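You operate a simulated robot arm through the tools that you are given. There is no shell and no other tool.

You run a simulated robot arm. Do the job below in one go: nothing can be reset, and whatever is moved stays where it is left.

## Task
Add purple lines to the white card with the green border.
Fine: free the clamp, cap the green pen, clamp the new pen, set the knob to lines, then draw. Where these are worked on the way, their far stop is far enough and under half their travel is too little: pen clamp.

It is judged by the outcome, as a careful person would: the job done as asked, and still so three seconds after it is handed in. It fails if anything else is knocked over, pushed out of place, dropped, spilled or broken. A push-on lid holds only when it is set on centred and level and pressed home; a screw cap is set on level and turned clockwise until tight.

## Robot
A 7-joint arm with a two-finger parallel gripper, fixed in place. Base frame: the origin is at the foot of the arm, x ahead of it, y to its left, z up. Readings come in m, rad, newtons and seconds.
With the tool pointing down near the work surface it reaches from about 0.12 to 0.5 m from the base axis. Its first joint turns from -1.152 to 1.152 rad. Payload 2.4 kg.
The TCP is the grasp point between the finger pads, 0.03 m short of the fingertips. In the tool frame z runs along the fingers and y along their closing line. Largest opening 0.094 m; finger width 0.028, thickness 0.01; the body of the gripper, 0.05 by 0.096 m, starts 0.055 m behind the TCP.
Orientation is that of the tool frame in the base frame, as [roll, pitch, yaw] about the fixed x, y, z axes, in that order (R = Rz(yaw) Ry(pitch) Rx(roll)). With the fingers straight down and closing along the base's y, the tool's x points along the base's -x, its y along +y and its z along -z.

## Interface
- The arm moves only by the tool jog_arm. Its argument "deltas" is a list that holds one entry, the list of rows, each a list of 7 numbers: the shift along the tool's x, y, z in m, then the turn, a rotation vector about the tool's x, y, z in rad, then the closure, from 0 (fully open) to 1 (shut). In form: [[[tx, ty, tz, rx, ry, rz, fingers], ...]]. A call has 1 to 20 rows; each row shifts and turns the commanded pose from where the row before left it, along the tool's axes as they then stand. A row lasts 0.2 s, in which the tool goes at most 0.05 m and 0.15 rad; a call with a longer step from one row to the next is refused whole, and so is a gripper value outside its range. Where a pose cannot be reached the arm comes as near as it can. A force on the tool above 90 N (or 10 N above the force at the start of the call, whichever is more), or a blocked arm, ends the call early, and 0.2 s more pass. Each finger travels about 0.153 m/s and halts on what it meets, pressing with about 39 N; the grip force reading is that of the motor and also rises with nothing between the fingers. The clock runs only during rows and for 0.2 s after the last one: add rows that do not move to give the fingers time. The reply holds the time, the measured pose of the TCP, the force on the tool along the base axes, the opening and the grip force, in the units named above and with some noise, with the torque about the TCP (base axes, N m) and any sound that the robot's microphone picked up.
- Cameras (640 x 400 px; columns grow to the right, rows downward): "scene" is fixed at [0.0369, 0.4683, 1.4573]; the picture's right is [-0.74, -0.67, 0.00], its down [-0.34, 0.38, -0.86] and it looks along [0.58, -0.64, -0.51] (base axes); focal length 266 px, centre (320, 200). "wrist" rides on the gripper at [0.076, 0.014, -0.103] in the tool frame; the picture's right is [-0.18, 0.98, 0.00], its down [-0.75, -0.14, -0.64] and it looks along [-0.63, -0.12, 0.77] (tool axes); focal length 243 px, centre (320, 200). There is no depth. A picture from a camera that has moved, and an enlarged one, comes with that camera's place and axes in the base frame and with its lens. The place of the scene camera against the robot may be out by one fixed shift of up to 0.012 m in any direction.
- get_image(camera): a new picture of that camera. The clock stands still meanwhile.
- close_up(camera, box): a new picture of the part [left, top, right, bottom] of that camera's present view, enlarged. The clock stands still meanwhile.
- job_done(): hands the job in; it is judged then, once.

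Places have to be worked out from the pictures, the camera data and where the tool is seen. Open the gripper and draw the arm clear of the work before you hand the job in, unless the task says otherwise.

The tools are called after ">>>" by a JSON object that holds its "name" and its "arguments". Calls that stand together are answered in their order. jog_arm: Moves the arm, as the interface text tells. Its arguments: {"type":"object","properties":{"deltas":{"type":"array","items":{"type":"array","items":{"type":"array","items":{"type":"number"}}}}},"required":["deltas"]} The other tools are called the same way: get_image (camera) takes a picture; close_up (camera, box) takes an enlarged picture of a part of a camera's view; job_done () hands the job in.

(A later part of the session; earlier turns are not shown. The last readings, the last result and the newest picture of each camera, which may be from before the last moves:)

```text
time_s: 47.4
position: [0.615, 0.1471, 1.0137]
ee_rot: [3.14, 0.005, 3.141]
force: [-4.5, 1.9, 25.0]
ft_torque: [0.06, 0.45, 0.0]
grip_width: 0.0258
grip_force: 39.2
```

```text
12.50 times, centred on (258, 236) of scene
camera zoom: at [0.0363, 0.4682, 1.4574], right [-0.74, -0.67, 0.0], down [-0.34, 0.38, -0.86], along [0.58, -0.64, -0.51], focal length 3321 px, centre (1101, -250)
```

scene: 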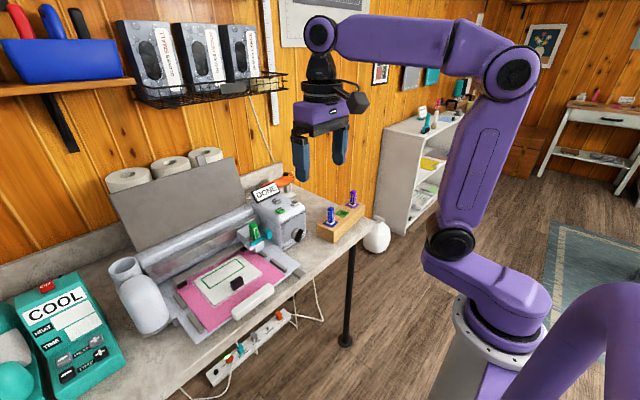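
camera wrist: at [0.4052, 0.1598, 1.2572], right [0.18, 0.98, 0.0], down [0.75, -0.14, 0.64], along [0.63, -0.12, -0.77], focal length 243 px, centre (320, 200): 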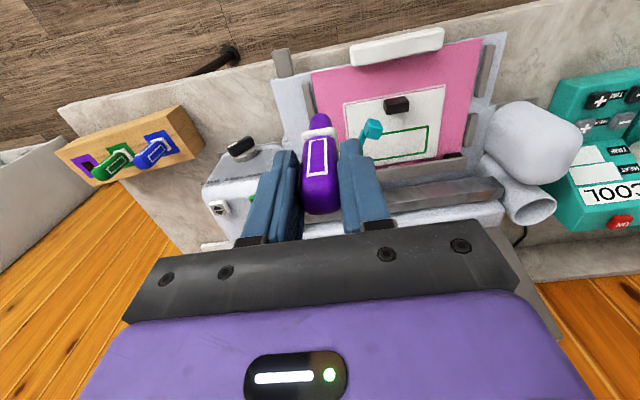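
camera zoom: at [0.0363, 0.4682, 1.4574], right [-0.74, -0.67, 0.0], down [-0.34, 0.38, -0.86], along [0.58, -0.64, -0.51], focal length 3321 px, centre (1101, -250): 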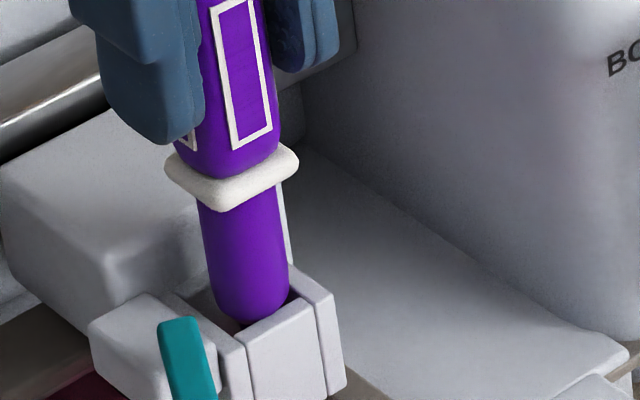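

Force rose, so that was the wrong direction. I lift 6 mm and look more closely at the hole rim versus the tip.

>>> {"name": "jog_arm", "arguments": {"deltas": [[[0, 0, -0.006, 0, 0, 0, 1], [0, 0, -0.004, 0, 0, 0, 1], [0, 0, 0, 0, 0, 0, 1], [0, 0, 0, 0, 0, 0, 1]]]}}

>>> {"name": "close_up", "arguments": {"camera": "wrist", "box": [290, 80, 350, 140]}}

>>> {"name": "close_up", "arguments": {"camera": "scene", "box": [247, 234, 269, 252]}}

```text
time_s: 48.4
position: [0.6141, 0.1463, 1.0213]
ee_rot: [3.141, -0.002, -3.142]
force: [0.6, 0.1, 0.1]
ft_torque: [0.01, 0.0, 0.02]
grip_width: 0.0255
grip_force: 38.9
```

```text
6.67 times, centred on (320, 110) of wrist
camera zoom: at [0.5361, 0.161, 1.1243], right [0.18, 0.98, 0.0], down [0.75, -0.14, 0.64], along [0.63, -0.12, -0.77], focal length 1618 px, centre (320, 800)
```

zoom: 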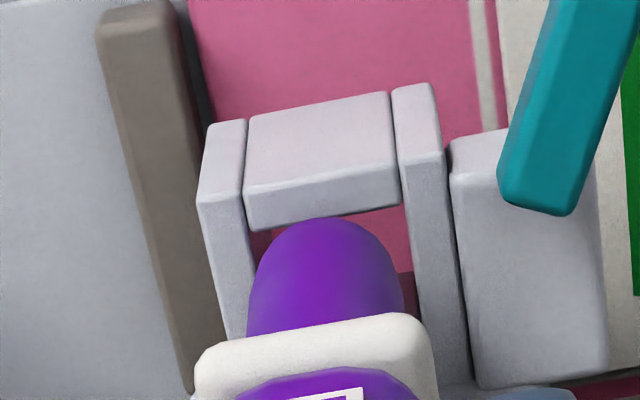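

```text
16.00 times, centred on (258, 243) of scene
camera zoom: at [0.0369, 0.4683, 1.4573], right [-0.74, -0.67, 0.0], down [-0.34, 0.38, -0.86], along [0.58, -0.64, -0.51], focal length 4250 px, centre (1312, -488)
```

zoom: 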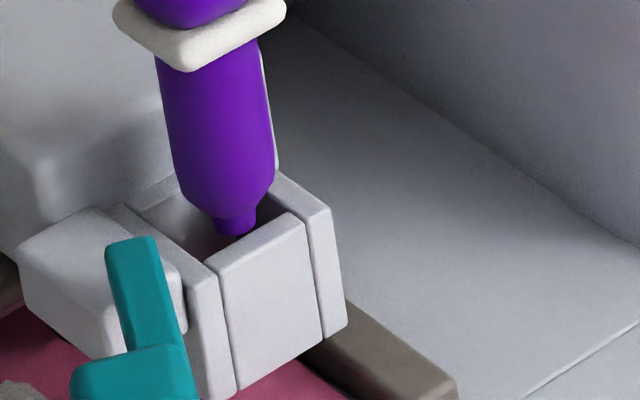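

In this closer view the barrel overlaps the front rim, so the pen should go about 3 mm further +x, matching the green pen's original tool position (x 0.617). I shift and lower again gently.

>>> {"name": "jog_arm", "arguments": {"deltas": [[[-0.003, 0, 0, 0, 0, 0, 1], [0, 0, 0.003, 0, 0, 0, 1], [0, 0, 0.003, 0, 0, 0, 1], [0, 0, 0.003, 0, 0, 0, 1], [0, 0, 0, 0, 0, 0, 1]]]}}

>>> {"name": "close_up", "arguments": {"camera": "wrist", "box": [290, 80, 350, 140]}}

>>> {"name": "close_up", "arguments": {"camera": "scene", "box": [247, 234, 269, 252]}}

```text
time_s: 49.6
position: [0.6154, 0.1473, 1.0132]
ee_rot: [-3.142, 0.002, -3.141]
force: [-1.0, 0.1, 4.8]
ft_torque: [0.01, 0.14, -0.01]
grip_width: 0.0259
grip_force: 39.1
```

```text
6.67 times, centred on (320, 110) of wrist
camera zoom: at [0.539, 0.1614, 1.1165], right [0.18, 0.98, 0.0], down [0.75, -0.14, 0.64], along [0.63, -0.12, -0.77], focal length 1618 px, centre (320, 800)
```

zoom: 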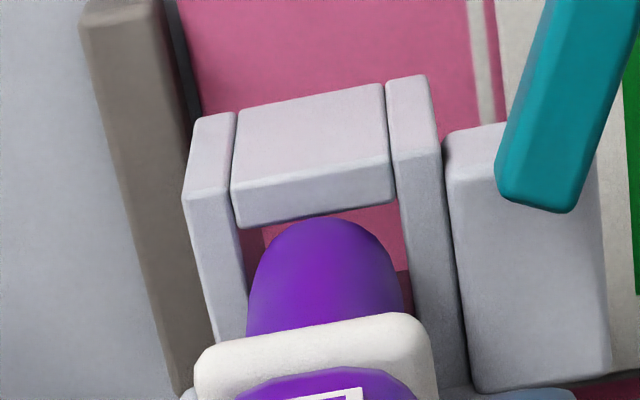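

```text
16.00 times, centred on (258, 243) of scene
camera zoom: at [0.0368, 0.4683, 1.4573], right [-0.74, -0.67, 0.0], down [-0.34, 0.38, -0.86], along [0.58, -0.64, -0.51], focal length 4250 px, centre (1312, -488)
```

zoom: 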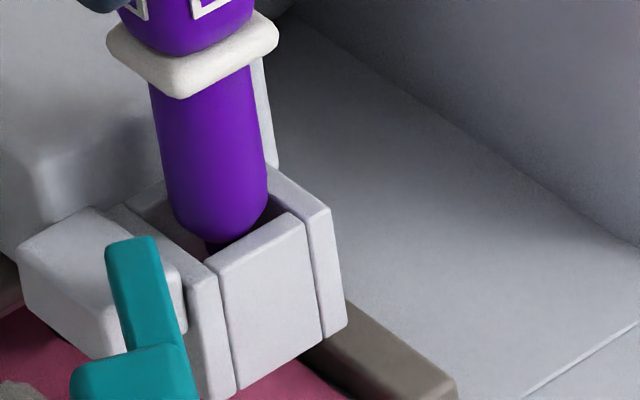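

Still a slight contact whose torque points to the front rim. I ease up, shift 1.5 mm more in +x and lower again.

>>> {"name": "jog_arm", "arguments": {"deltas": [[[0, 0, -0.003, 0, 0, 0, 1], [-0.0015, 0, 0, 0, 0, 0, 1], [0, 0, 0.003, 0, 0, 0, 1], [0, 0, 0.002, 0, 0, 0, 1], [0, 0, 0, 0, 0, 0, 1]]]}}

>>> {"name": "close_up", "arguments": {"camera": "wrist", "box": [290, 80, 350, 140]}}

>>> {"name": "close_up", "arguments": {"camera": "scene", "box": [247, 234, 269, 252]}}

```text
time_s: 50.8
position: [0.6182, 0.1464, 1.0119]
ee_rot: [-3.14, 0.001, -3.14]
force: [-0.1, -0.3, 0.3]
ft_torque: [-0.01, 0.0, -0.02]
grip_width: 0.0256
grip_force: 38.7
```

```text
6.67 times, centred on (320, 110) of wrist
camera zoom: at [0.5413, 0.1608, 1.1142], right [0.18, 0.98, 0.0], down [0.75, -0.14, 0.64], along [0.63, -0.12, -0.77], focal length 1618 px, centre (320, 800)
```

zoom: 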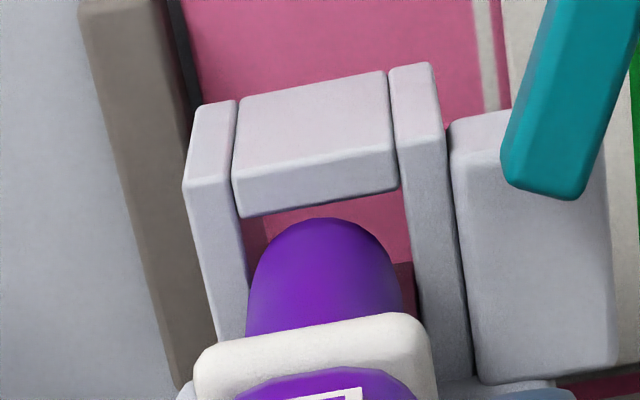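

```text
16.00 times, centred on (258, 243) of scene
camera zoom: at [0.0369, 0.4683, 1.4573], right [-0.74, -0.67, 0.0], down [-0.34, 0.38, -0.86], along [0.58, -0.64, -0.51], focal length 4250 px, centre (1312, -488)
```

zoom: 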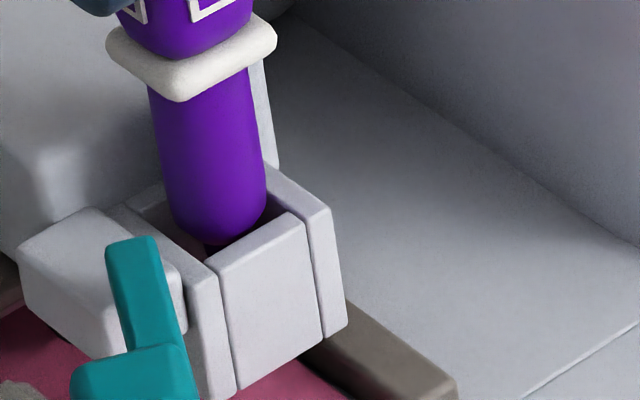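

No contact now. I continue down in small steps.

>>> {"name": "jog_arm", "arguments": {"deltas": [[[0, 0, 0.003, 0, 0, 0, 1], [0, 0, 0.003, 0, 0, 0, 1], [0, 0, 0.003, 0, 0, 0, 1], [0, 0, 0, 0, 0, 0, 1]]]}}

>>> {"name": "close_up", "arguments": {"camera": "wrist", "box": [290, 80, 350, 140]}}

>>> {"name": "close_up", "arguments": {"camera": "scene", "box": [247, 234, 269, 252]}}

```text
time_s: 51.8
position: [0.6183, 0.1472, 1.0024]
ee_rot: [3.141, 0.0, 3.141]
force: [0.5, -0.5, 0.0]
ft_torque: [0.0, 0.0, 0.03]
grip_width: 0.0258
grip_force: 39.1
```

```text
6.67 times, centred on (320, 110) of wrist
camera zoom: at [0.5413, 0.1614, 1.1055], right [0.18, 0.98, 0.0], down [0.75, -0.14, 0.64], along [0.63, -0.12, -0.77], focal length 1618 px, centre (320, 800)
```

zoom: 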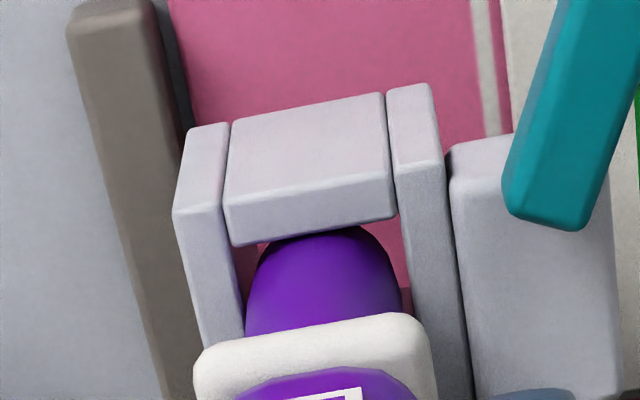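

```text
16.00 times, centred on (258, 243) of scene
camera zoom: at [0.0369, 0.4683, 1.4573], right [-0.74, -0.67, 0.0], down [-0.34, 0.38, -0.86], along [0.58, -0.64, -0.51], focal length 4250 px, centre (1312, -488)
```

zoom: 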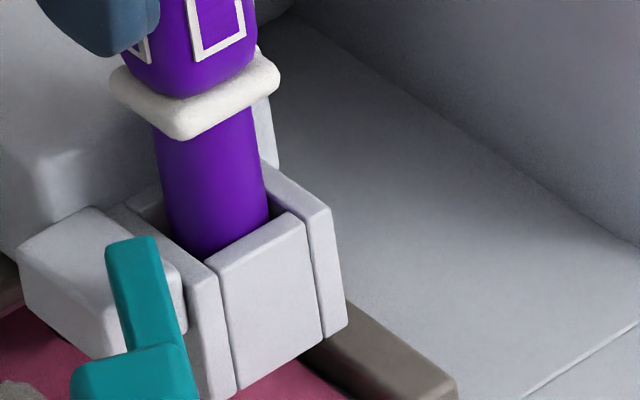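

The barrel is sliding in freely. I continue the remaining ~25 mm with care.

>>> {"name": "jog_arm", "arguments": {"deltas": [[[0, 0, 0.004, 0, 0, 0, 1], [0, 0, 0.004, 0, 0, 0, 1], [0, 0, 0.004, 0, 0, 0, 1], [0, 0, 0.004, 0, 0, 0, 1], [0, 0, 0, 0, 0, 0, 1]]]}}

>>> {"name": "close_up", "arguments": {"camera": "scene", "box": [240, 225, 275, 252]}}

```text
time_s: 53.0
position: [0.6159, 0.146, 0.9871]
ee_rot: [3.141, 0.0, -3.141]
force: [0.7, 0.1, -0.4]
ft_torque: [-0.01, -0.01, 0.03]
grip_width: 0.0257
grip_force: 38.9
```

```text
14.81 times, centred on (258, 238) of scene
camera zoom: at [0.0369, 0.4683, 1.4573], right [-0.74, -0.67, 0.0], down [-0.34, 0.38, -0.86], along [0.58, -0.64, -0.51], focal length 3936 px, centre (1246, -370)
```

zoom: 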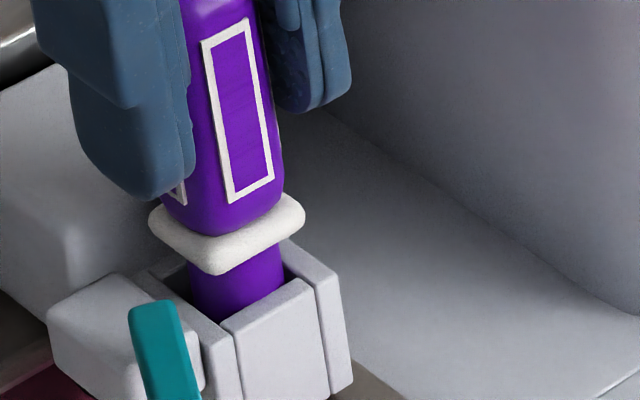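

About 10 mm to go; I lower until the collar seats.

>>> {"name": "jog_arm", "arguments": {"deltas": [[[0, 0, 0.003, 0, 0, 0, 1], [0, 0, 0.003, 0, 0, 0, 1], [0, 0, 0.003, 0, 0, 0, 1], [0, 0, 0, 0, 0, 0, 1]]]}}

>>> {"name": "close_up", "arguments": {"camera": "scene", "box": [240, 225, 275, 252]}}

```text
time_s: 54.0
position: [0.6177, 0.1485, 0.9787]
ee_rot: [3.141, 0.001, -3.14]
force: [0.2, -0.5, -0.6]
ft_torque: [-0.03, -0.01, -0.01]
grip_width: 0.0257
grip_force: 39.1
```

```text
14.81 times, centred on (258, 238) of scene
camera zoom: at [0.0369, 0.4683, 1.4573], right [-0.74, -0.67, 0.0], down [-0.34, 0.38, -0.86], along [0.58, -0.64, -0.51], focal length 3936 px, centre (1246, -370)
```

zoom: 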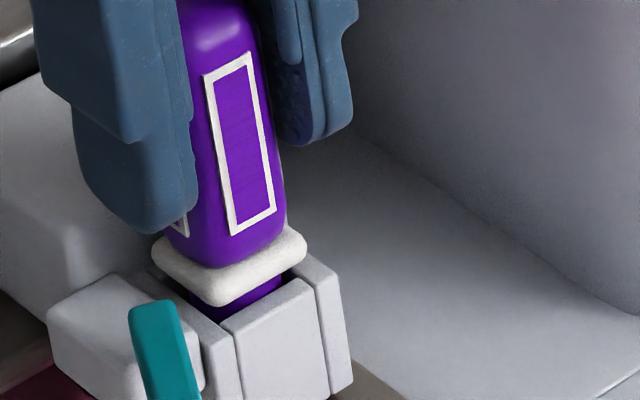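

A few millimetres still remain; I go on in 2 mm steps.

>>> {"name": "jog_arm", "arguments": {"deltas": [[[0, 0, 0.002, 0, 0, 0, 1], [0, 0, 0.002, 0, 0, 0, 1], [0, 0, 0.001, 0, 0, 0, 1], [0, 0, 0, 0, 0, 0, 1]]]}}

>>> {"name": "close_up", "arguments": {"camera": "scene", "box": [240, 225, 275, 252]}}

```text
time_s: 55.0
position: [0.6176, 0.1475, 0.975]
ee_rot: [3.141, 0.004, -3.141]
force: [-2.9, -1.5, 20.6]
ft_torque: [0.0, -0.12, 0.01]
grip_width: 0.0259
grip_force: 38.9
```

```text
14.81 times, centred on (258, 238) of scene
camera zoom: at [0.0364, 0.4682, 1.4574], right [-0.74, -0.67, 0.0], down [-0.34, 0.38, -0.86], along [0.58, -0.64, -0.51], focal length 3936 px, centre (1246, -370)
```

zoom: 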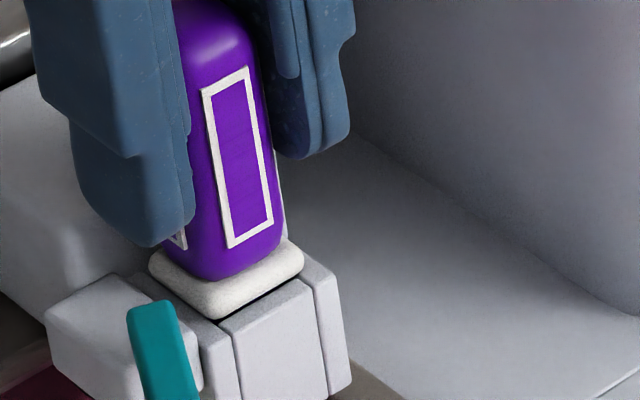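

Seated, with 20 N on the collar. I relieve, open the fingers and rise clear, then inspect.

>>> {"name": "jog_arm", "arguments": {"deltas": [[[0, 0, -0.0015, 0, 0, 0, 1], [0, 0, 0, 0, 0, 0, 0.8], [0, 0, 0, 0, 0, 0, 0.55], [0, 0, 0, 0, 0, 0, 0.45], [0, 0, 0, 0, 0, 0, 0.45], [0, 0, -0.02, 0, 0, 0, 0.45], [0, 0, -0.03, 0, 0, 0, 0.45], [0, 0, -0.03, 0, 0, 0, 0.45], [0, 0, -0.03, 0, 0, 0, 0.45], [0, 0, 0, 0, 0, 0, 0.45]]]}}

>>> {"name": "close_up", "arguments": {"camera": "wrist", "box": [220, 0, 460, 200]}}

>>> {"name": "close_up", "arguments": {"camera": "scene", "box": [225, 200, 295, 256]}}

```text
time_s: 57.2
position: [0.6178, 0.1462, 1.0837]
ee_rot: [3.141, 0.0, -3.14]
force: [0.0, -0.4, -0.1]
ft_torque: [0.02, 0.03, 0.0]
grip_width: 0.0517
grip_force: 0.0
```

```text
2.00 times, centred on (340, 100) of wrist
camera zoom: at [0.5417, 0.1609, 1.1874], right [0.18, 0.98, 0.0], down [0.75, -0.14, 0.64], along [0.63, -0.12, -0.77], focal length 485 px, centre (280, 400)
```

zoom: 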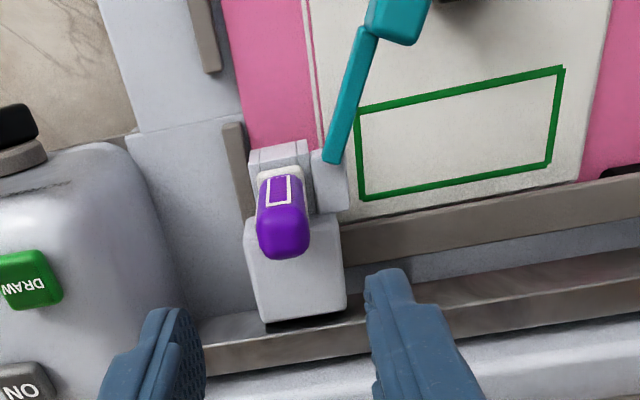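

```text
7.14 times, centred on (260, 228) of scene
camera zoom: at [0.0369, 0.4683, 1.4573], right [-0.74, -0.67, 0.0], down [-0.34, 0.38, -0.86], along [0.58, -0.64, -0.51], focal length 1898 px, centre (749, 0)
```

zoom: 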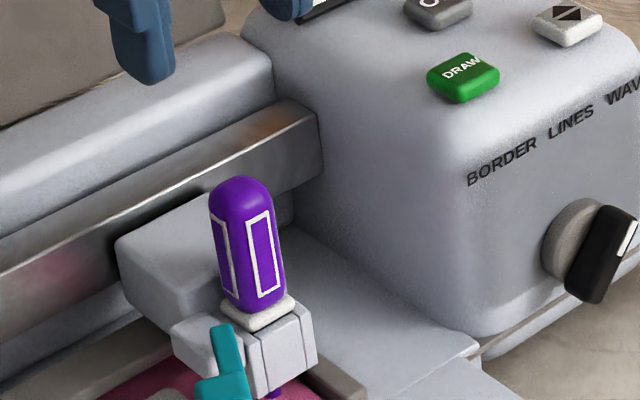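

The purple pen stands seated in the clamp. The open lever's knob is now near (0.556, 0.207) with hinge about (0.605, 0.1745); I go with closed fingers to its outer side.

>>> {"name": "jog_arm", "arguments": {"deltas": [[[0.01, 0.03, 0, 0, 0, 0, 0.7], [0.015, 0.035, 0, 0, 0, 0, 1], [0.014, 0.026, 0, 0, 0, 0, 1], [0, 0, 0.03, 0, 0, 0, 1], [0, 0, 0.03, 0, 0, 0, 1], [0, 0, 0, 0, 0, 0, 1]]]}}

>>> {"name": "get_image", "arguments": {"camera": "wrist"}}

>>> {"name": "close_up", "arguments": {"camera": "scene", "box": [205, 190, 285, 256]}}

```text
time_s: 58.6
position: [0.5764, 0.2416, 1.0219]
ee_rot: [3.141, -0.001, 3.141]
force: [0.0, 0.9, 0.1]
ft_torque: [0.01, -0.01, -0.01]
grip_width: 0.0001
grip_force: 33.3
```

```text
taken
camera wrist: at [0.5005, 0.2545, 1.1256], right [0.18, 0.98, 0.0], down [0.75, -0.14, 0.64], along [0.63, -0.12, -0.77], focal length 243 px, centre (320, 200)
```

wrist: 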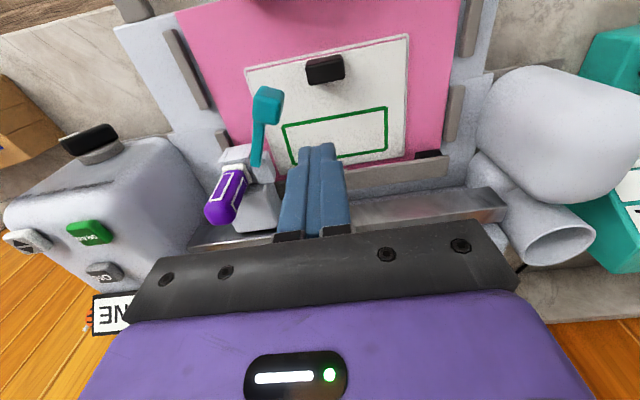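

```text
6.06 times, centred on (245, 223) of scene
camera zoom: at [0.0369, 0.4683, 1.4573], right [-0.74, -0.67, 0.0], down [-0.34, 0.38, -0.86], along [0.58, -0.64, -0.51], focal length 1610 px, centre (774, 61)
```

zoom: 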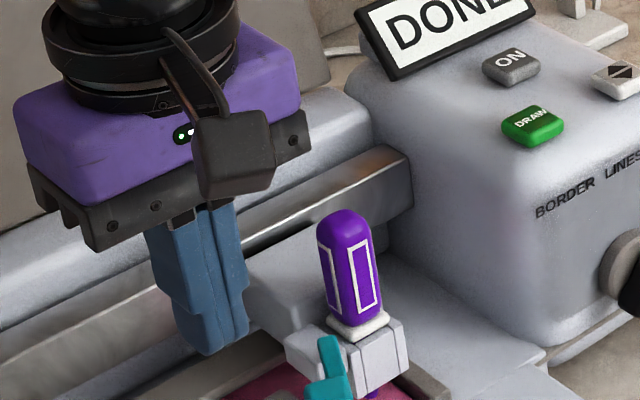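

Lever knob confirmed at about (0.554, 0.204); the fingers are clear of it on the outer side. I lower and then begin the closing arc.

>>> {"name": "jog_arm", "arguments": {"deltas": [[[0, 0, 0.03, 0, 0, 0, 1], [0, 0, 0.03, 0, 0, 0, 1], [0.002, -0.006, 0, 0, 0, 0, 1], [0.003, -0.006, 0, 0, 0, 0, 1], [0.006, -0.006, 0, 0, 0, 0, 1], [0.006, -0.007, 0, 0, 0, 0, 1], [0.006, -0.008, 0, 0, 0, 0, 1], [0, 0, 0, 0, 0, 0, 1]]]}}

>>> {"name": "get_image", "arguments": {"camera": "wrist"}}

>>> {"name": "close_up", "arguments": {"camera": "scene", "box": [205, 190, 285, 256]}}

```text
time_s: 60.4
position: [0.556, 0.2055, 0.9643]
ee_rot: [-3.141, -0.001, 3.141]
force: [-0.3, -0.6, 0.2]
ft_torque: [0.02, -0.01, -0.03]
grip_width: 0.0
grip_force: 32.8
```

```text
taken
camera wrist: at [0.4789, 0.2192, 1.0673], right [0.18, 0.98, 0.0], down [0.75, -0.14, 0.64], along [0.63, -0.12, -0.77], focal length 243 px, centre (320, 200)
```

wrist: 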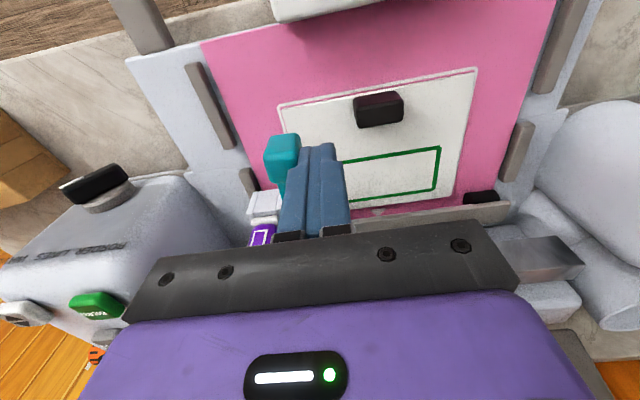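

```text
6.06 times, centred on (245, 223) of scene
camera zoom: at [0.0369, 0.4683, 1.4573], right [-0.74, -0.67, 0.0], down [-0.34, 0.38, -0.86], along [0.58, -0.64, -0.51], focal length 1610 px, centre (774, 61)
```

zoom: 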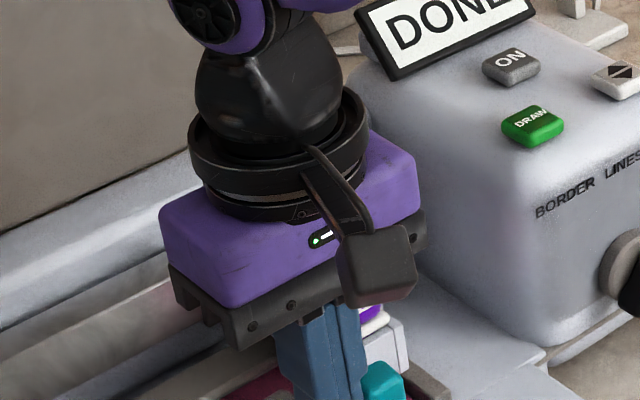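

The lever is following, now about 95°. I continue along the arc.

>>> {"name": "jog_arm", "arguments": {"deltas": [[[0.006, -0.008, 0, 0, 0, 0, 1], [0.0054, -0.0085, 0, 0, 0, 0, 1], [0.0018, -0.007, 0, 0, 0, 0, 1], [0.001, -0.0068, 0, 0, 0, 0, 1], [-0.0004, -0.0076, 0, 0, 0, 0, 1], [-0.0005, -0.0077, 0, 0, 0, 0, 1], [-0.0028, -0.0076, 0, 0, 0, 0, 1], [-0.0028, -0.0077, 0, 0, 0, 0, 1], [0, 0, 0, 0, 0, 0, 1]]]}}

>>> {"name": "get_image", "arguments": {"camera": "wrist"}}

>>> {"name": "close_up", "arguments": {"camera": "scene", "box": [215, 190, 295, 256]}}

```text
time_s: 62.4
position: [0.5493, 0.1441, 0.9639]
ee_rot: [3.141, 0.0, 3.14]
force: [-0.4, -0.7, 0.2]
ft_torque: [0.01, 0.02, 0.02]
grip_width: 0.0
grip_force: 33.1
```

```text
taken
camera wrist: at [0.4726, 0.1578, 1.0666], right [0.18, 0.98, 0.0], down [0.75, -0.14, 0.64], along [0.63, -0.12, -0.77], focal length 243 px, centre (320, 200)
```

wrist: 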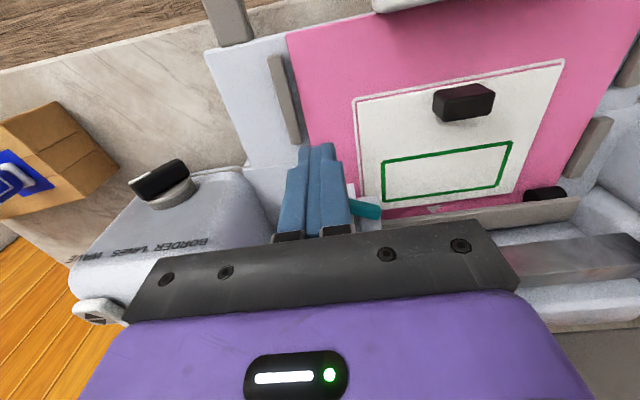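

```text
6.06 times, centred on (255, 223) of scene
camera zoom: at [0.0369, 0.4683, 1.4573], right [-0.74, -0.67, 0.0], down [-0.34, 0.38, -0.86], along [0.58, -0.64, -0.51], focal length 1610 px, centre (714, 61)
```

zoom: 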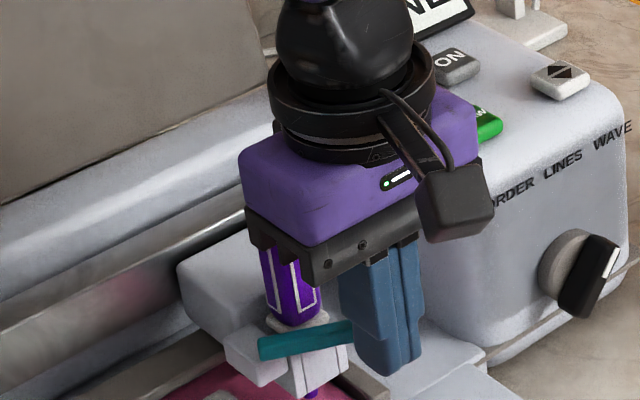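

Lever follows well, with perhaps 30° left. I continue to its closed stop, finishing with a push in +x.

>>> {"name": "jog_arm", "arguments": {"deltas": [[[-0.005, -0.007, 0, 0, 0, 0, 1], [-0.005, -0.007, 0, 0, 0, 0, 1], [-0.006, -0.005, 0, 0, 0, 0, 1], [-0.005, -0.004, 0, 0, 0, 0, 1], [0, 0, 0, 0, 0, 0, 1]]]}}

>>> {"name": "get_image", "arguments": {"camera": "wrist"}}

>>> {"name": "close_up", "arguments": {"camera": "scene", "box": [215, 190, 295, 256]}}

```text
time_s: 63.6
position: [0.5696, 0.1213, 0.9624]
ee_rot: [3.141, 0.001, 3.14]
force: [-0.7, 0.1, 0.0]
ft_torque: [0.0, 0.0, -0.02]
grip_width: 0.0
grip_force: 32.9
```

```text
taken
camera wrist: at [0.4928, 0.1353, 1.0657], right [0.18, 0.98, 0.0], down [0.75, -0.14, 0.64], along [0.63, -0.12, -0.77], focal length 243 px, centre (320, 200)
```

wrist: 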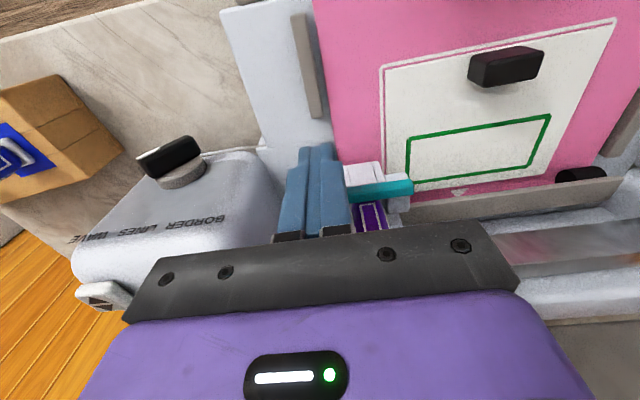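

```text
6.06 times, centred on (255, 223) of scene
camera zoom: at [0.0369, 0.4683, 1.4573], right [-0.74, -0.67, 0.0], down [-0.34, 0.38, -0.86], along [0.58, -0.64, -0.51], focal length 1610 px, centre (714, 61)
```

zoom: 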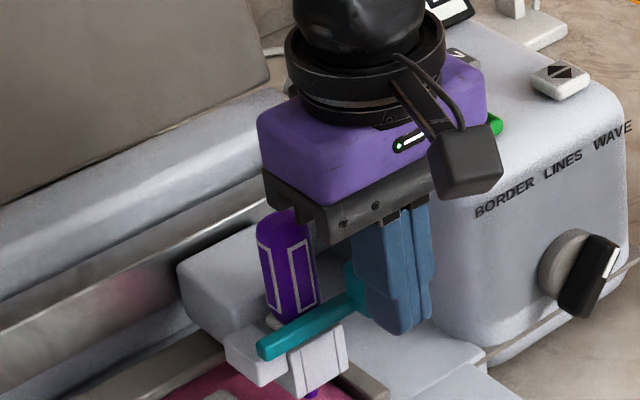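

Nearly closed. I push on in +x in small steps until the stop is felt.

>>> {"name": "jog_arm", "arguments": {"deltas": [[[-0.003, 0, 0, 0, 0, 0, 1], [-0.003, 0, 0, 0, 0, 0, 1], [-0.002, 0, 0, 0, 0, 0, 1], [0, 0, 0, 0, 0, 0, 1]]]}}

>>> {"name": "close_up", "arguments": {"camera": "wrist", "box": [280, 120, 430, 240]}}

>>> {"name": "close_up", "arguments": {"camera": "scene", "box": [225, 200, 295, 256]}}

```text
time_s: 64.6
position: [0.5746, 0.1213, 0.9617]
ee_rot: [-3.139, -0.009, 3.141]
force: [-21.8, -0.8, 8.4]
ft_torque: [0.0, 0.2, 0.02]
grip_width: 0.0001
grip_force: 33.0
```

```text
3.33 times, centred on (355, 180) of wrist
camera zoom: at [0.4986, 0.136, 1.0658], right [0.18, 0.98, 0.0], down [0.76, -0.14, 0.64], along [0.63, -0.12, -0.77], focal length 809 px, centre (203, 267)
```

zoom: 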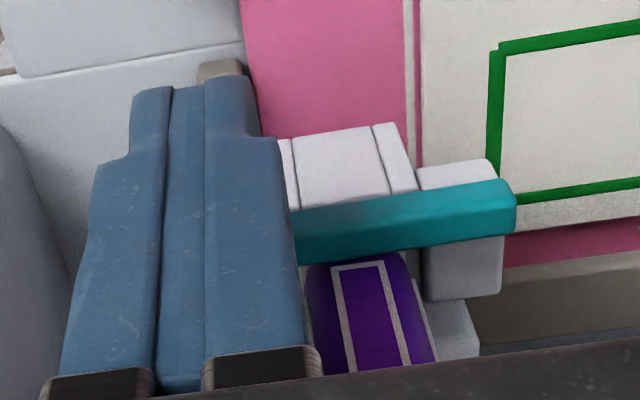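

```text
7.14 times, centred on (260, 228) of scene
camera zoom: at [0.0361, 0.4683, 1.4574], right [-0.74, -0.67, 0.0], down [-0.34, 0.38, -0.86], along [0.58, -0.64, -0.51], focal length 1898 px, centre (749, 0)
```

zoom: 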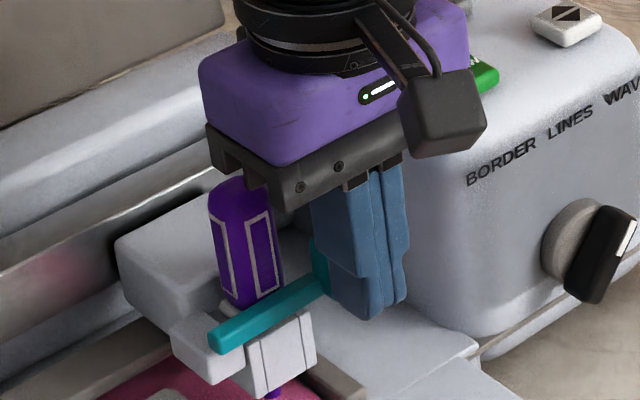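

The lever is at its closed stop (22 N). I back away and rise, then check the clamp.

>>> {"name": "jog_arm", "arguments": {"deltas": [[[0.008, 0, 0, 0, 0, 0, 1], [0.02, 0, 0, 0, 0, 0, 1], [0.02, 0, -0.03, 0, 0, 0, 1], [0.02, -0.03, -0.04, 0, 0, 0, 1], [0.02, -0.04, -0.04, 0, 0, 0, 1], [0, -0.02, 0, 0, 0, 0, 1], [0, 0, 0, 0, 0, 0, 1]]]}}

>>> {"name": "get_image", "arguments": {"camera": "wrist"}}

>>> {"name": "close_up", "arguments": {"camera": "scene", "box": [225, 190, 305, 256]}}

```text
refused: row 4 steps farther than a row can; nothing moved
```

```text
taken
camera wrist: at [0.4986, 0.136, 1.0658], right [0.18, 0.98, 0.0], down [0.76, -0.14, 0.64], along [0.63, -0.12, -0.77], focal length 243 px, centre (320, 200)
```

wrist: 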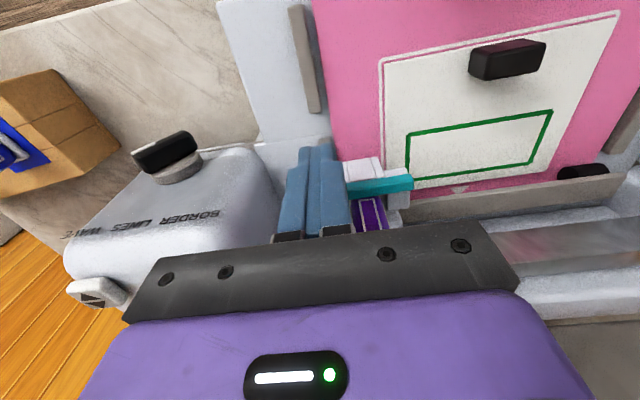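

```text
6.06 times, centred on (265, 223) of scene
camera zoom: at [0.0361, 0.4683, 1.4574], right [-0.74, -0.67, 0.0], down [-0.34, 0.38, -0.86], along [0.58, -0.64, -0.51], focal length 1610 px, centre (653, 61)
```

zoom: 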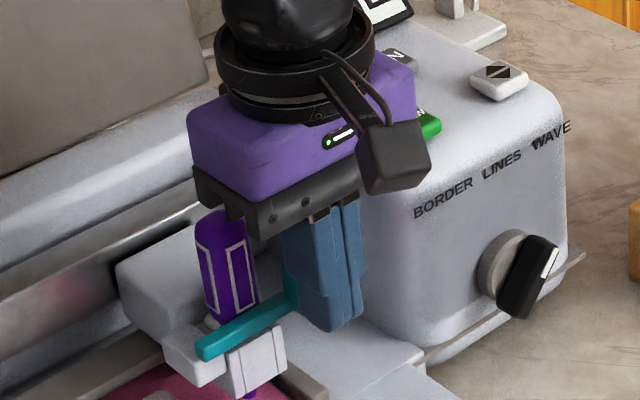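

A row was too long, so nothing moved. I repeat the retreat with shorter rows.

>>> {"name": "jog_arm", "arguments": {"deltas": [[[0.008, 0, 0, 0, 0, 0, 1], [0.02, 0, 0, 0, 0, 0, 1], [0.02, 0, -0.03, 0, 0, 0, 1], [0.02, -0.02, -0.035, 0, 0, 0, 1], [0.02, -0.02, -0.035, 0, 0, 0, 1], [0.02, -0.03, 0, 0, 0, 0, 1], [0, -0.02, 0, 0, 0, 0, 1], [0, 0, 0, 0, 0, 0, 1]]]}}

>>> {"name": "get_image", "arguments": {"camera": "wrist"}}

>>> {"name": "close_up", "arguments": {"camera": "scene", "box": [225, 190, 305, 256]}}

```text
time_s: 66.4
position: [0.4701, 0.0298, 1.0646]
ee_rot: [3.141, 0.003, -3.141]
force: [-0.7, -0.5, 0.1]
ft_torque: [0.02, 0.01, 0.01]
grip_width: 0.0
grip_force: 33.1
```

```text
taken
camera wrist: at [0.3938, 0.0439, 1.1681], right [0.18, 0.98, 0.0], down [0.75, -0.14, 0.64], along [0.63, -0.12, -0.77], focal length 243 px, centre (320, 200)
```

wrist: 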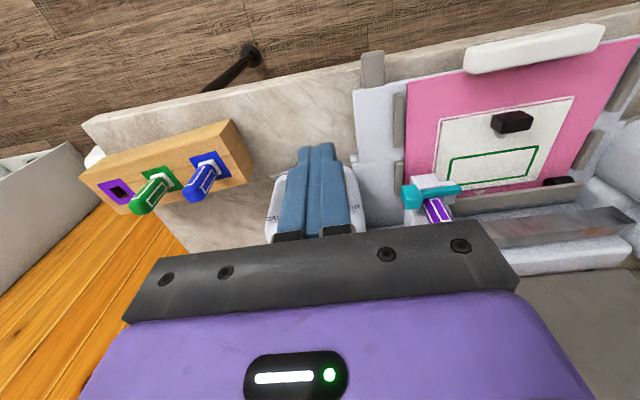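

```text
6.06 times, centred on (265, 223) of scene
camera zoom: at [0.0369, 0.4683, 1.4573], right [-0.74, -0.67, 0.0], down [-0.34, 0.38, -0.86], along [0.58, -0.64, -0.51], focal length 1610 px, centre (653, 61)
```

zoom: 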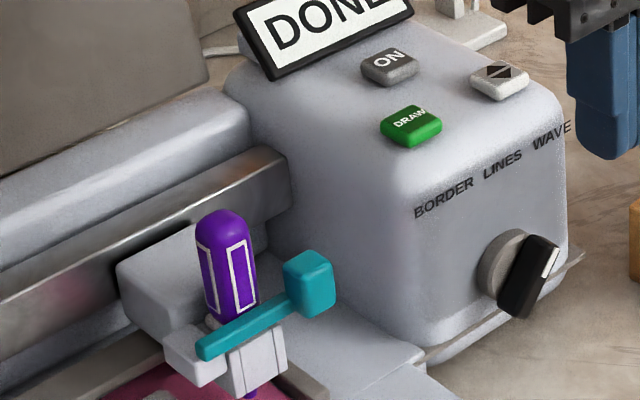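

The clamp is closed just as it was originally, now holding the purple pen. The knob handle triangulates to about (0.570, -0.007, 0.885); I move to its right side, tilt the tool 20° forward, and look at it.

>>> {"name": "jog_arm", "arguments": {"deltas": [[[0, -0.04, 0, 0, 0, 0, 1], [0, -0.045, 0, 0, 0, 0, 1], [0, 0, 0, 0, -0.1163, 0, 1], [0, 0, 0, 0, -0.1163, 0, 1], [0, 0, 0, 0, -0.1164, 0, 1], [0.015, 0, 0.03, 0, 0, 0, 1], [0.01, 0, 0.03, 0, 0, 0, 1], [0, 0, 0.03, 0, 0, 0, 1], [0, 0, 0, 0, 0, 0, 1]]]}}

>>> {"name": "get_image", "arguments": {"camera": "wrist"}}

>>> {"name": "get_image", "arguments": {"camera": "scene"}}

```text
time_s: 68.4
position: [0.4743, -0.0539, 0.9679]
ee_rot: [-3.141, 0.35, 3.141]
force: [-0.1, -1.4, 0.6]
ft_torque: [-0.05, -0.02, -0.04]
grip_width: 0.0
grip_force: 33.0
```

```text
taken
camera wrist: at [0.3663, -0.0392, 1.0386], right [0.17, 0.98, 0.06], down [0.49, -0.14, 0.86], along [0.86, -0.12, -0.5], focal length 243 px, centre (320, 200)
```

wrist: 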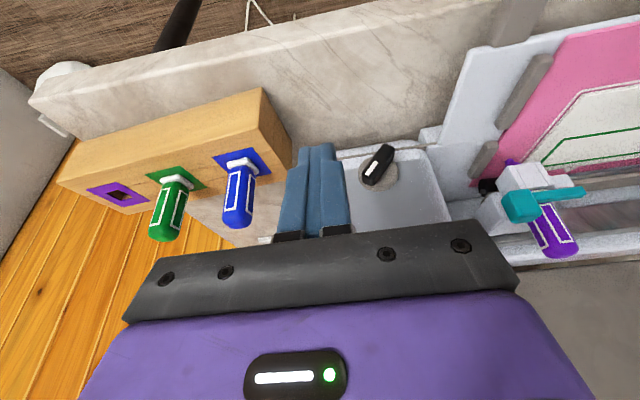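

```text
taken
```

scene: 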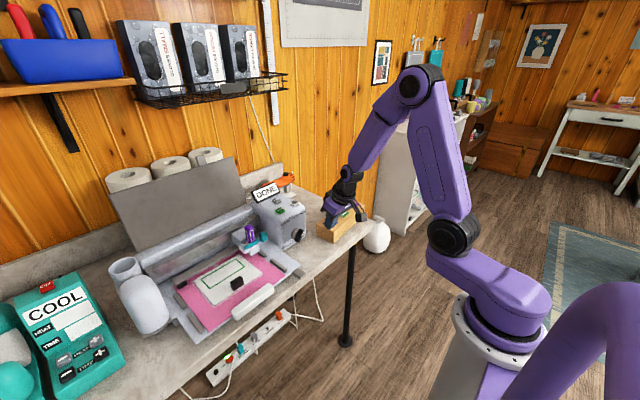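

The tilted view shows the knob face well. I enlarge it.

>>> {"name": "close_up", "arguments": {"camera": "wrist", "box": [330, 130, 430, 230]}}

>>> {"name": "close_up", "arguments": {"camera": "scene", "box": [280, 195, 340, 250]}}

```text
4.00 times, centred on (380, 180) of wrist
camera zoom: at [0.3663, -0.0392, 1.0386], right [0.17, 0.98, 0.06], down [0.49, -0.14, 0.86], along [0.86, -0.12, -0.5], focal length 970 px, centre (80, 280)
```

zoom: 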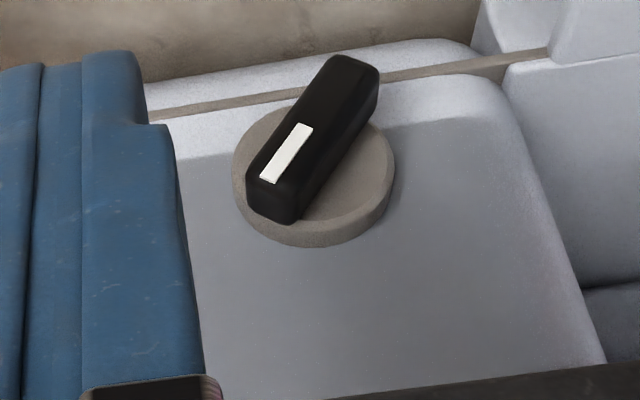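

```text
7.27 times, centred on (310, 222) of scene
camera zoom: at [0.0369, 0.4683, 1.4573], right [-0.74, -0.67, 0.0], down [-0.34, 0.38, -0.86], along [0.58, -0.64, -0.51], focal length 1932 px, centre (393, 36)
```

zoom: 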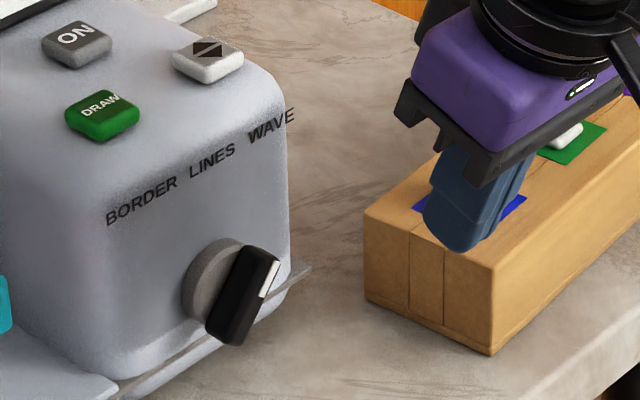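

The knob axis is near y −0.007, z 0.888, the handle half-length about 24 mm. I bring the closed fingers in beside its right end without touching.

>>> {"name": "jog_arm", "arguments": {"deltas": [[[-0.0157, 0, 0.0298, 0, 0, 0, 1], [-0.0157, 0, 0.0298, 0, 0, 0, 1], [-0.0156, 0, 0.0298, 0, 0, 0, 1], [0, 0, 0, 0, 0, 0, 1], [0, 0, 0, 0, 0, 0, 1]]]}}

>>> {"name": "close_up", "arguments": {"camera": "wrist", "box": [280, 90, 440, 240]}}

>>> {"name": "close_up", "arguments": {"camera": "scene", "box": [270, 195, 330, 250]}}

```text
time_s: 69.6
position: [0.5505, -0.0535, 0.9031]
ee_rot: [3.14, 0.35, 3.141]
force: [0.4, -0.6, 0.0]
ft_torque: [0.03, 0.0, -0.02]
grip_width: 0.0001
grip_force: 32.9
```

```text
2.67 times, centred on (360, 165) of wrist
camera zoom: at [0.4433, -0.0392, 0.9739], right [0.17, 0.98, 0.06], down [0.49, -0.14, 0.86], along [0.86, -0.12, -0.5], focal length 647 px, centre (213, 293)
```

zoom: 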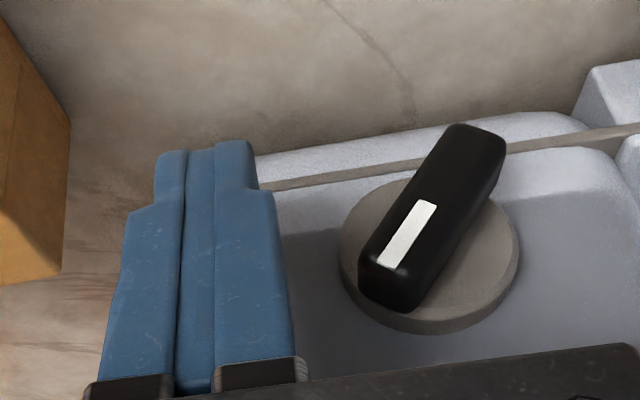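

```text
7.27 times, centred on (300, 222) of scene
camera zoom: at [0.0369, 0.4683, 1.4573], right [-0.74, -0.67, 0.0], down [-0.34, 0.38, -0.86], along [0.58, -0.64, -0.51], focal length 1932 px, centre (466, 36)
```

zoom: 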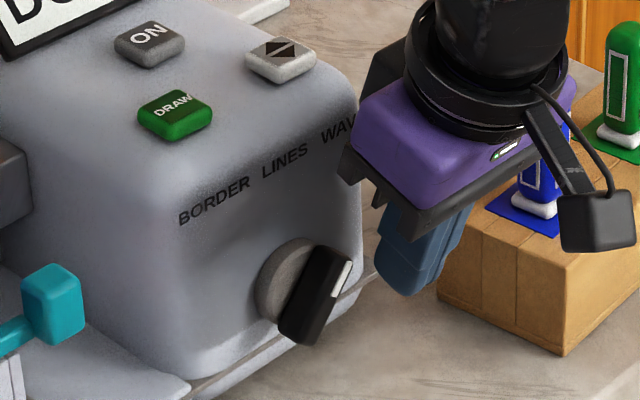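

Refined two-view estimates put the handle's front nearer (x≈0.555) and the disc front near 0.57. I pull back 7 mm to avoid the disc, then approach the handle in +y.

>>> {"name": "jog_arm", "arguments": {"deltas": [[[0.0066, 0, -0.0024, 0, 0, 0, 1], [0, 0.008, 0, 0, 0, 0, 1], [0, 0.006, 0, 0, 0, 0, 1], [0, 0.004, 0, 0, 0, 0, 1], [0, 0, 0, 0, 0, 0, 1]]]}}

>>> {"name": "close_up", "arguments": {"camera": "wrist", "box": [280, 90, 440, 240]}}

>>> {"name": "close_up", "arguments": {"camera": "scene", "box": [270, 195, 330, 250]}}

```text
time_s: 70.8
position: [0.545, -0.0338, 0.9024]
ee_rot: [-3.141, 0.35, 3.141]
force: [-0.7, 0.6, 0.2]
ft_torque: [-0.03, -0.01, 0.01]
grip_width: 0.0001
grip_force: 32.1
```

```text
2.67 times, centred on (360, 165) of wrist
camera zoom: at [0.4375, -0.0199, 0.9735], right [0.17, 0.98, 0.06], down [0.49, -0.14, 0.86], along [0.86, -0.12, -0.5], focal length 647 px, centre (213, 293)
```

zoom: 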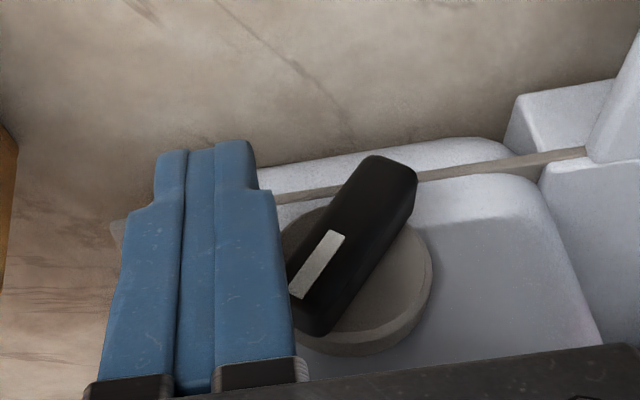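

```text
7.27 times, centred on (300, 222) of scene
camera zoom: at [0.0369, 0.4683, 1.4573], right [-0.74, -0.67, 0.0], down [-0.34, 0.38, -0.86], along [0.58, -0.64, -0.51], focal length 1932 px, centre (466, 36)
```

zoom: 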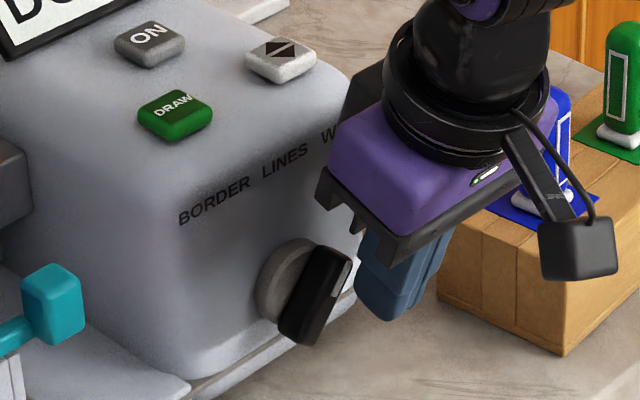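

The handle face is at x≈0.56, axis about (y −0.008, z 0.891), pointer at 45°. I raise 7 mm for a better lever arm and start pushing in +y.

>>> {"name": "jog_arm", "arguments": {"deltas": [[[-0.0024, 0, -0.0066, 0, 0, 0, 1], [0, 0.002, 0, 0, 0, 0, 1], [0, 0.002, 0, 0, 0, 0, 1], [0, 0.002, 0, 0, 0, 0, 1], [0, 0, 0, 0, 0, 0, 1]]]}}

>>> {"name": "close_up", "arguments": {"camera": "wrist", "box": [280, 90, 440, 240]}}

>>> {"name": "close_up", "arguments": {"camera": "scene", "box": [270, 195, 330, 250]}}

```text
time_s: 72.0
position: [0.5436, -0.0301, 0.9104]
ee_rot: [-3.141, 0.348, 3.138]
force: [-8.7, -11.3, 4.7]
ft_torque: [-0.11, 0.01, -0.17]
grip_width: 0.0001
grip_force: 32.9
```

```text
2.67 times, centred on (360, 165) of wrist
camera zoom: at [0.436, -0.0164, 0.981], right [0.18, 0.98, 0.06], down [0.49, -0.14, 0.86], along [0.85, -0.12, -0.51], focal length 647 px, centre (213, 293)
```

zoom: 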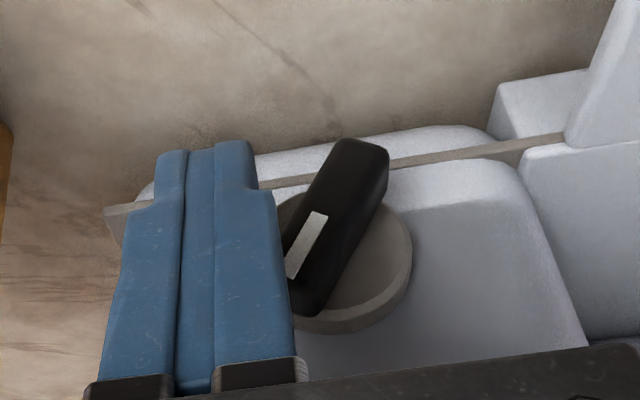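

```text
7.27 times, centred on (300, 222) of scene
camera zoom: at [0.0366, 0.468, 1.4574], right [-0.74, -0.67, 0.0], down [-0.34, 0.38, -0.86], along [0.58, -0.64, -0.51], focal length 1932 px, centre (466, 36)
```

zoom: 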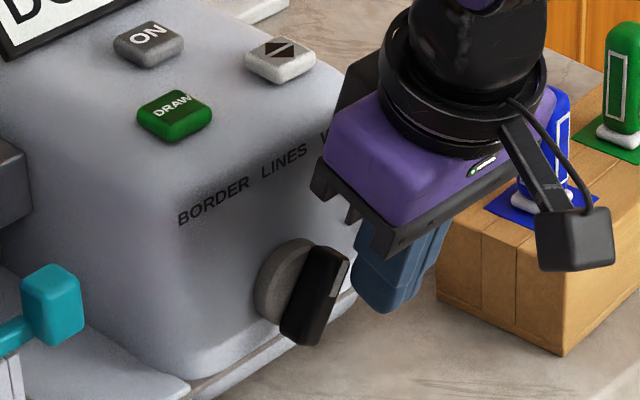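

The handle started to turn (11 N), with some force in −x too. I ease back 2 mm in x and keep pushing gently.

>>> {"name": "jog_arm", "arguments": {"deltas": [[[0.0019, 0, -0.0007, 0, 0, 0, 1], [0, 0.002, 0, 0, 0, 0, 1], [0, 0.001, 0, 0, 0, 0, 1], [0, 0, 0, 0, 0, 0, 1]]]}}

>>> {"name": "close_up", "arguments": {"camera": "wrist", "box": [280, 90, 440, 240]}}

>>> {"name": "close_up", "arguments": {"camera": "scene", "box": [270, 195, 330, 250]}}

```text
time_s: 73.0
position: [0.5427, -0.0252, 0.9104]
ee_rot: [3.141, 0.349, -3.141]
force: [-4.2, -6.9, 4.5]
ft_torque: [-0.01, -0.01, -0.05]
grip_width: 0.0
grip_force: 33.2
```

```text
2.67 times, centred on (360, 165) of wrist
camera zoom: at [0.4354, -0.0118, 0.9815], right [0.17, 0.98, 0.06], down [0.49, -0.14, 0.86], along [0.86, -0.12, -0.5], focal length 647 px, centre (213, 293)
```

zoom: 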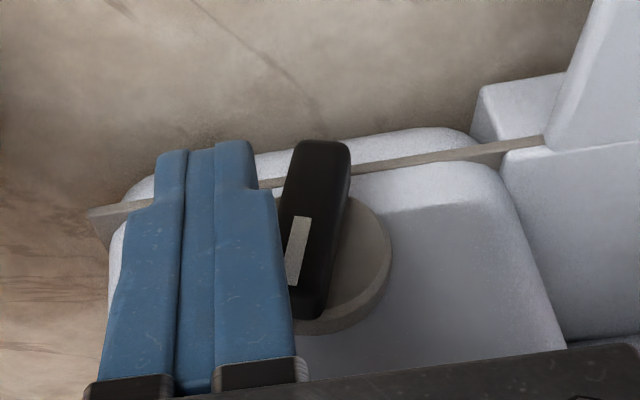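

```text
7.27 times, centred on (300, 222) of scene
camera zoom: at [0.0367, 0.4682, 1.4574], right [-0.74, -0.67, 0.0], down [-0.34, 0.38, -0.86], along [0.58, -0.64, -0.51], focal length 1932 px, centre (466, 36)
```

zoom: 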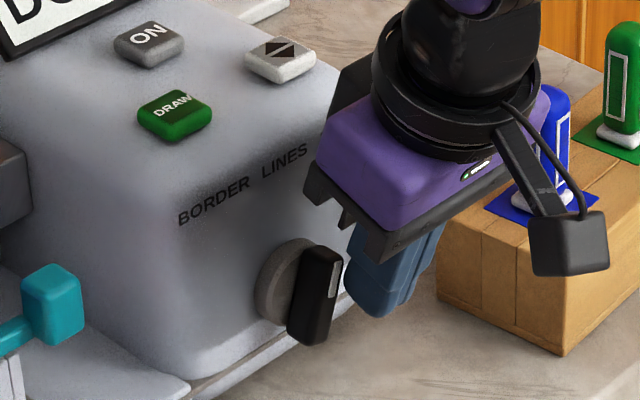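

The pointer is at about 16–19° from vertical now. I push 2 mm more and recheck.

>>> {"name": "jog_arm", "arguments": {"deltas": [[[0, 0.001, 0, 0, 0, 0, 1], [0, 0.001, 0, 0, 0, 0, 1], [0, 0, 0, 0, 0, 0, 1]]]}}

>>> {"name": "close_up", "arguments": {"camera": "wrist", "box": [280, 90, 440, 240]}}

>>> {"name": "close_up", "arguments": {"camera": "scene", "box": [270, 195, 330, 250]}}

```text
time_s: 73.8
position: [0.5409, -0.0228, 0.9102]
ee_rot: [3.141, 0.349, -3.142]
force: [-0.4, -0.4, -0.2]
ft_torque: [-0.03, 0.04, 0.02]
grip_width: 0.0001
grip_force: 32.8
```

```text
2.67 times, centred on (360, 165) of wrist
camera zoom: at [0.4343, -0.0089, 0.9809], right [0.17, 0.98, 0.06], down [0.49, -0.14, 0.86], along [0.86, -0.12, -0.5], focal length 647 px, centre (213, 293)
```

zoom: 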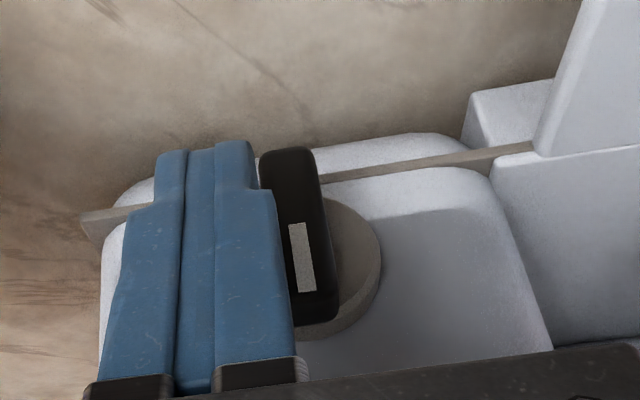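

```text
7.27 times, centred on (300, 222) of scene
camera zoom: at [0.0369, 0.4683, 1.4573], right [-0.74, -0.67, 0.0], down [-0.34, 0.38, -0.86], along [0.58, -0.64, -0.51], focal length 1932 px, centre (466, 36)
```

zoom: 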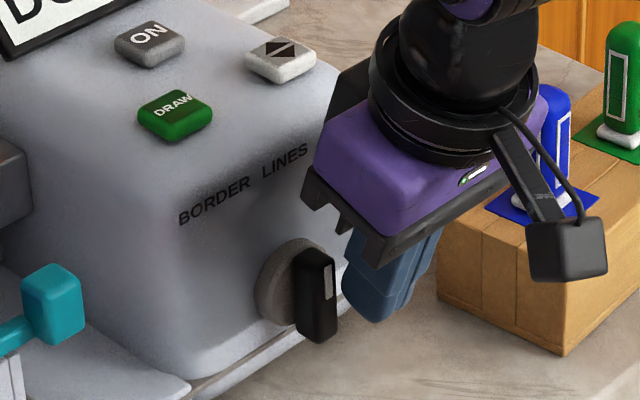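

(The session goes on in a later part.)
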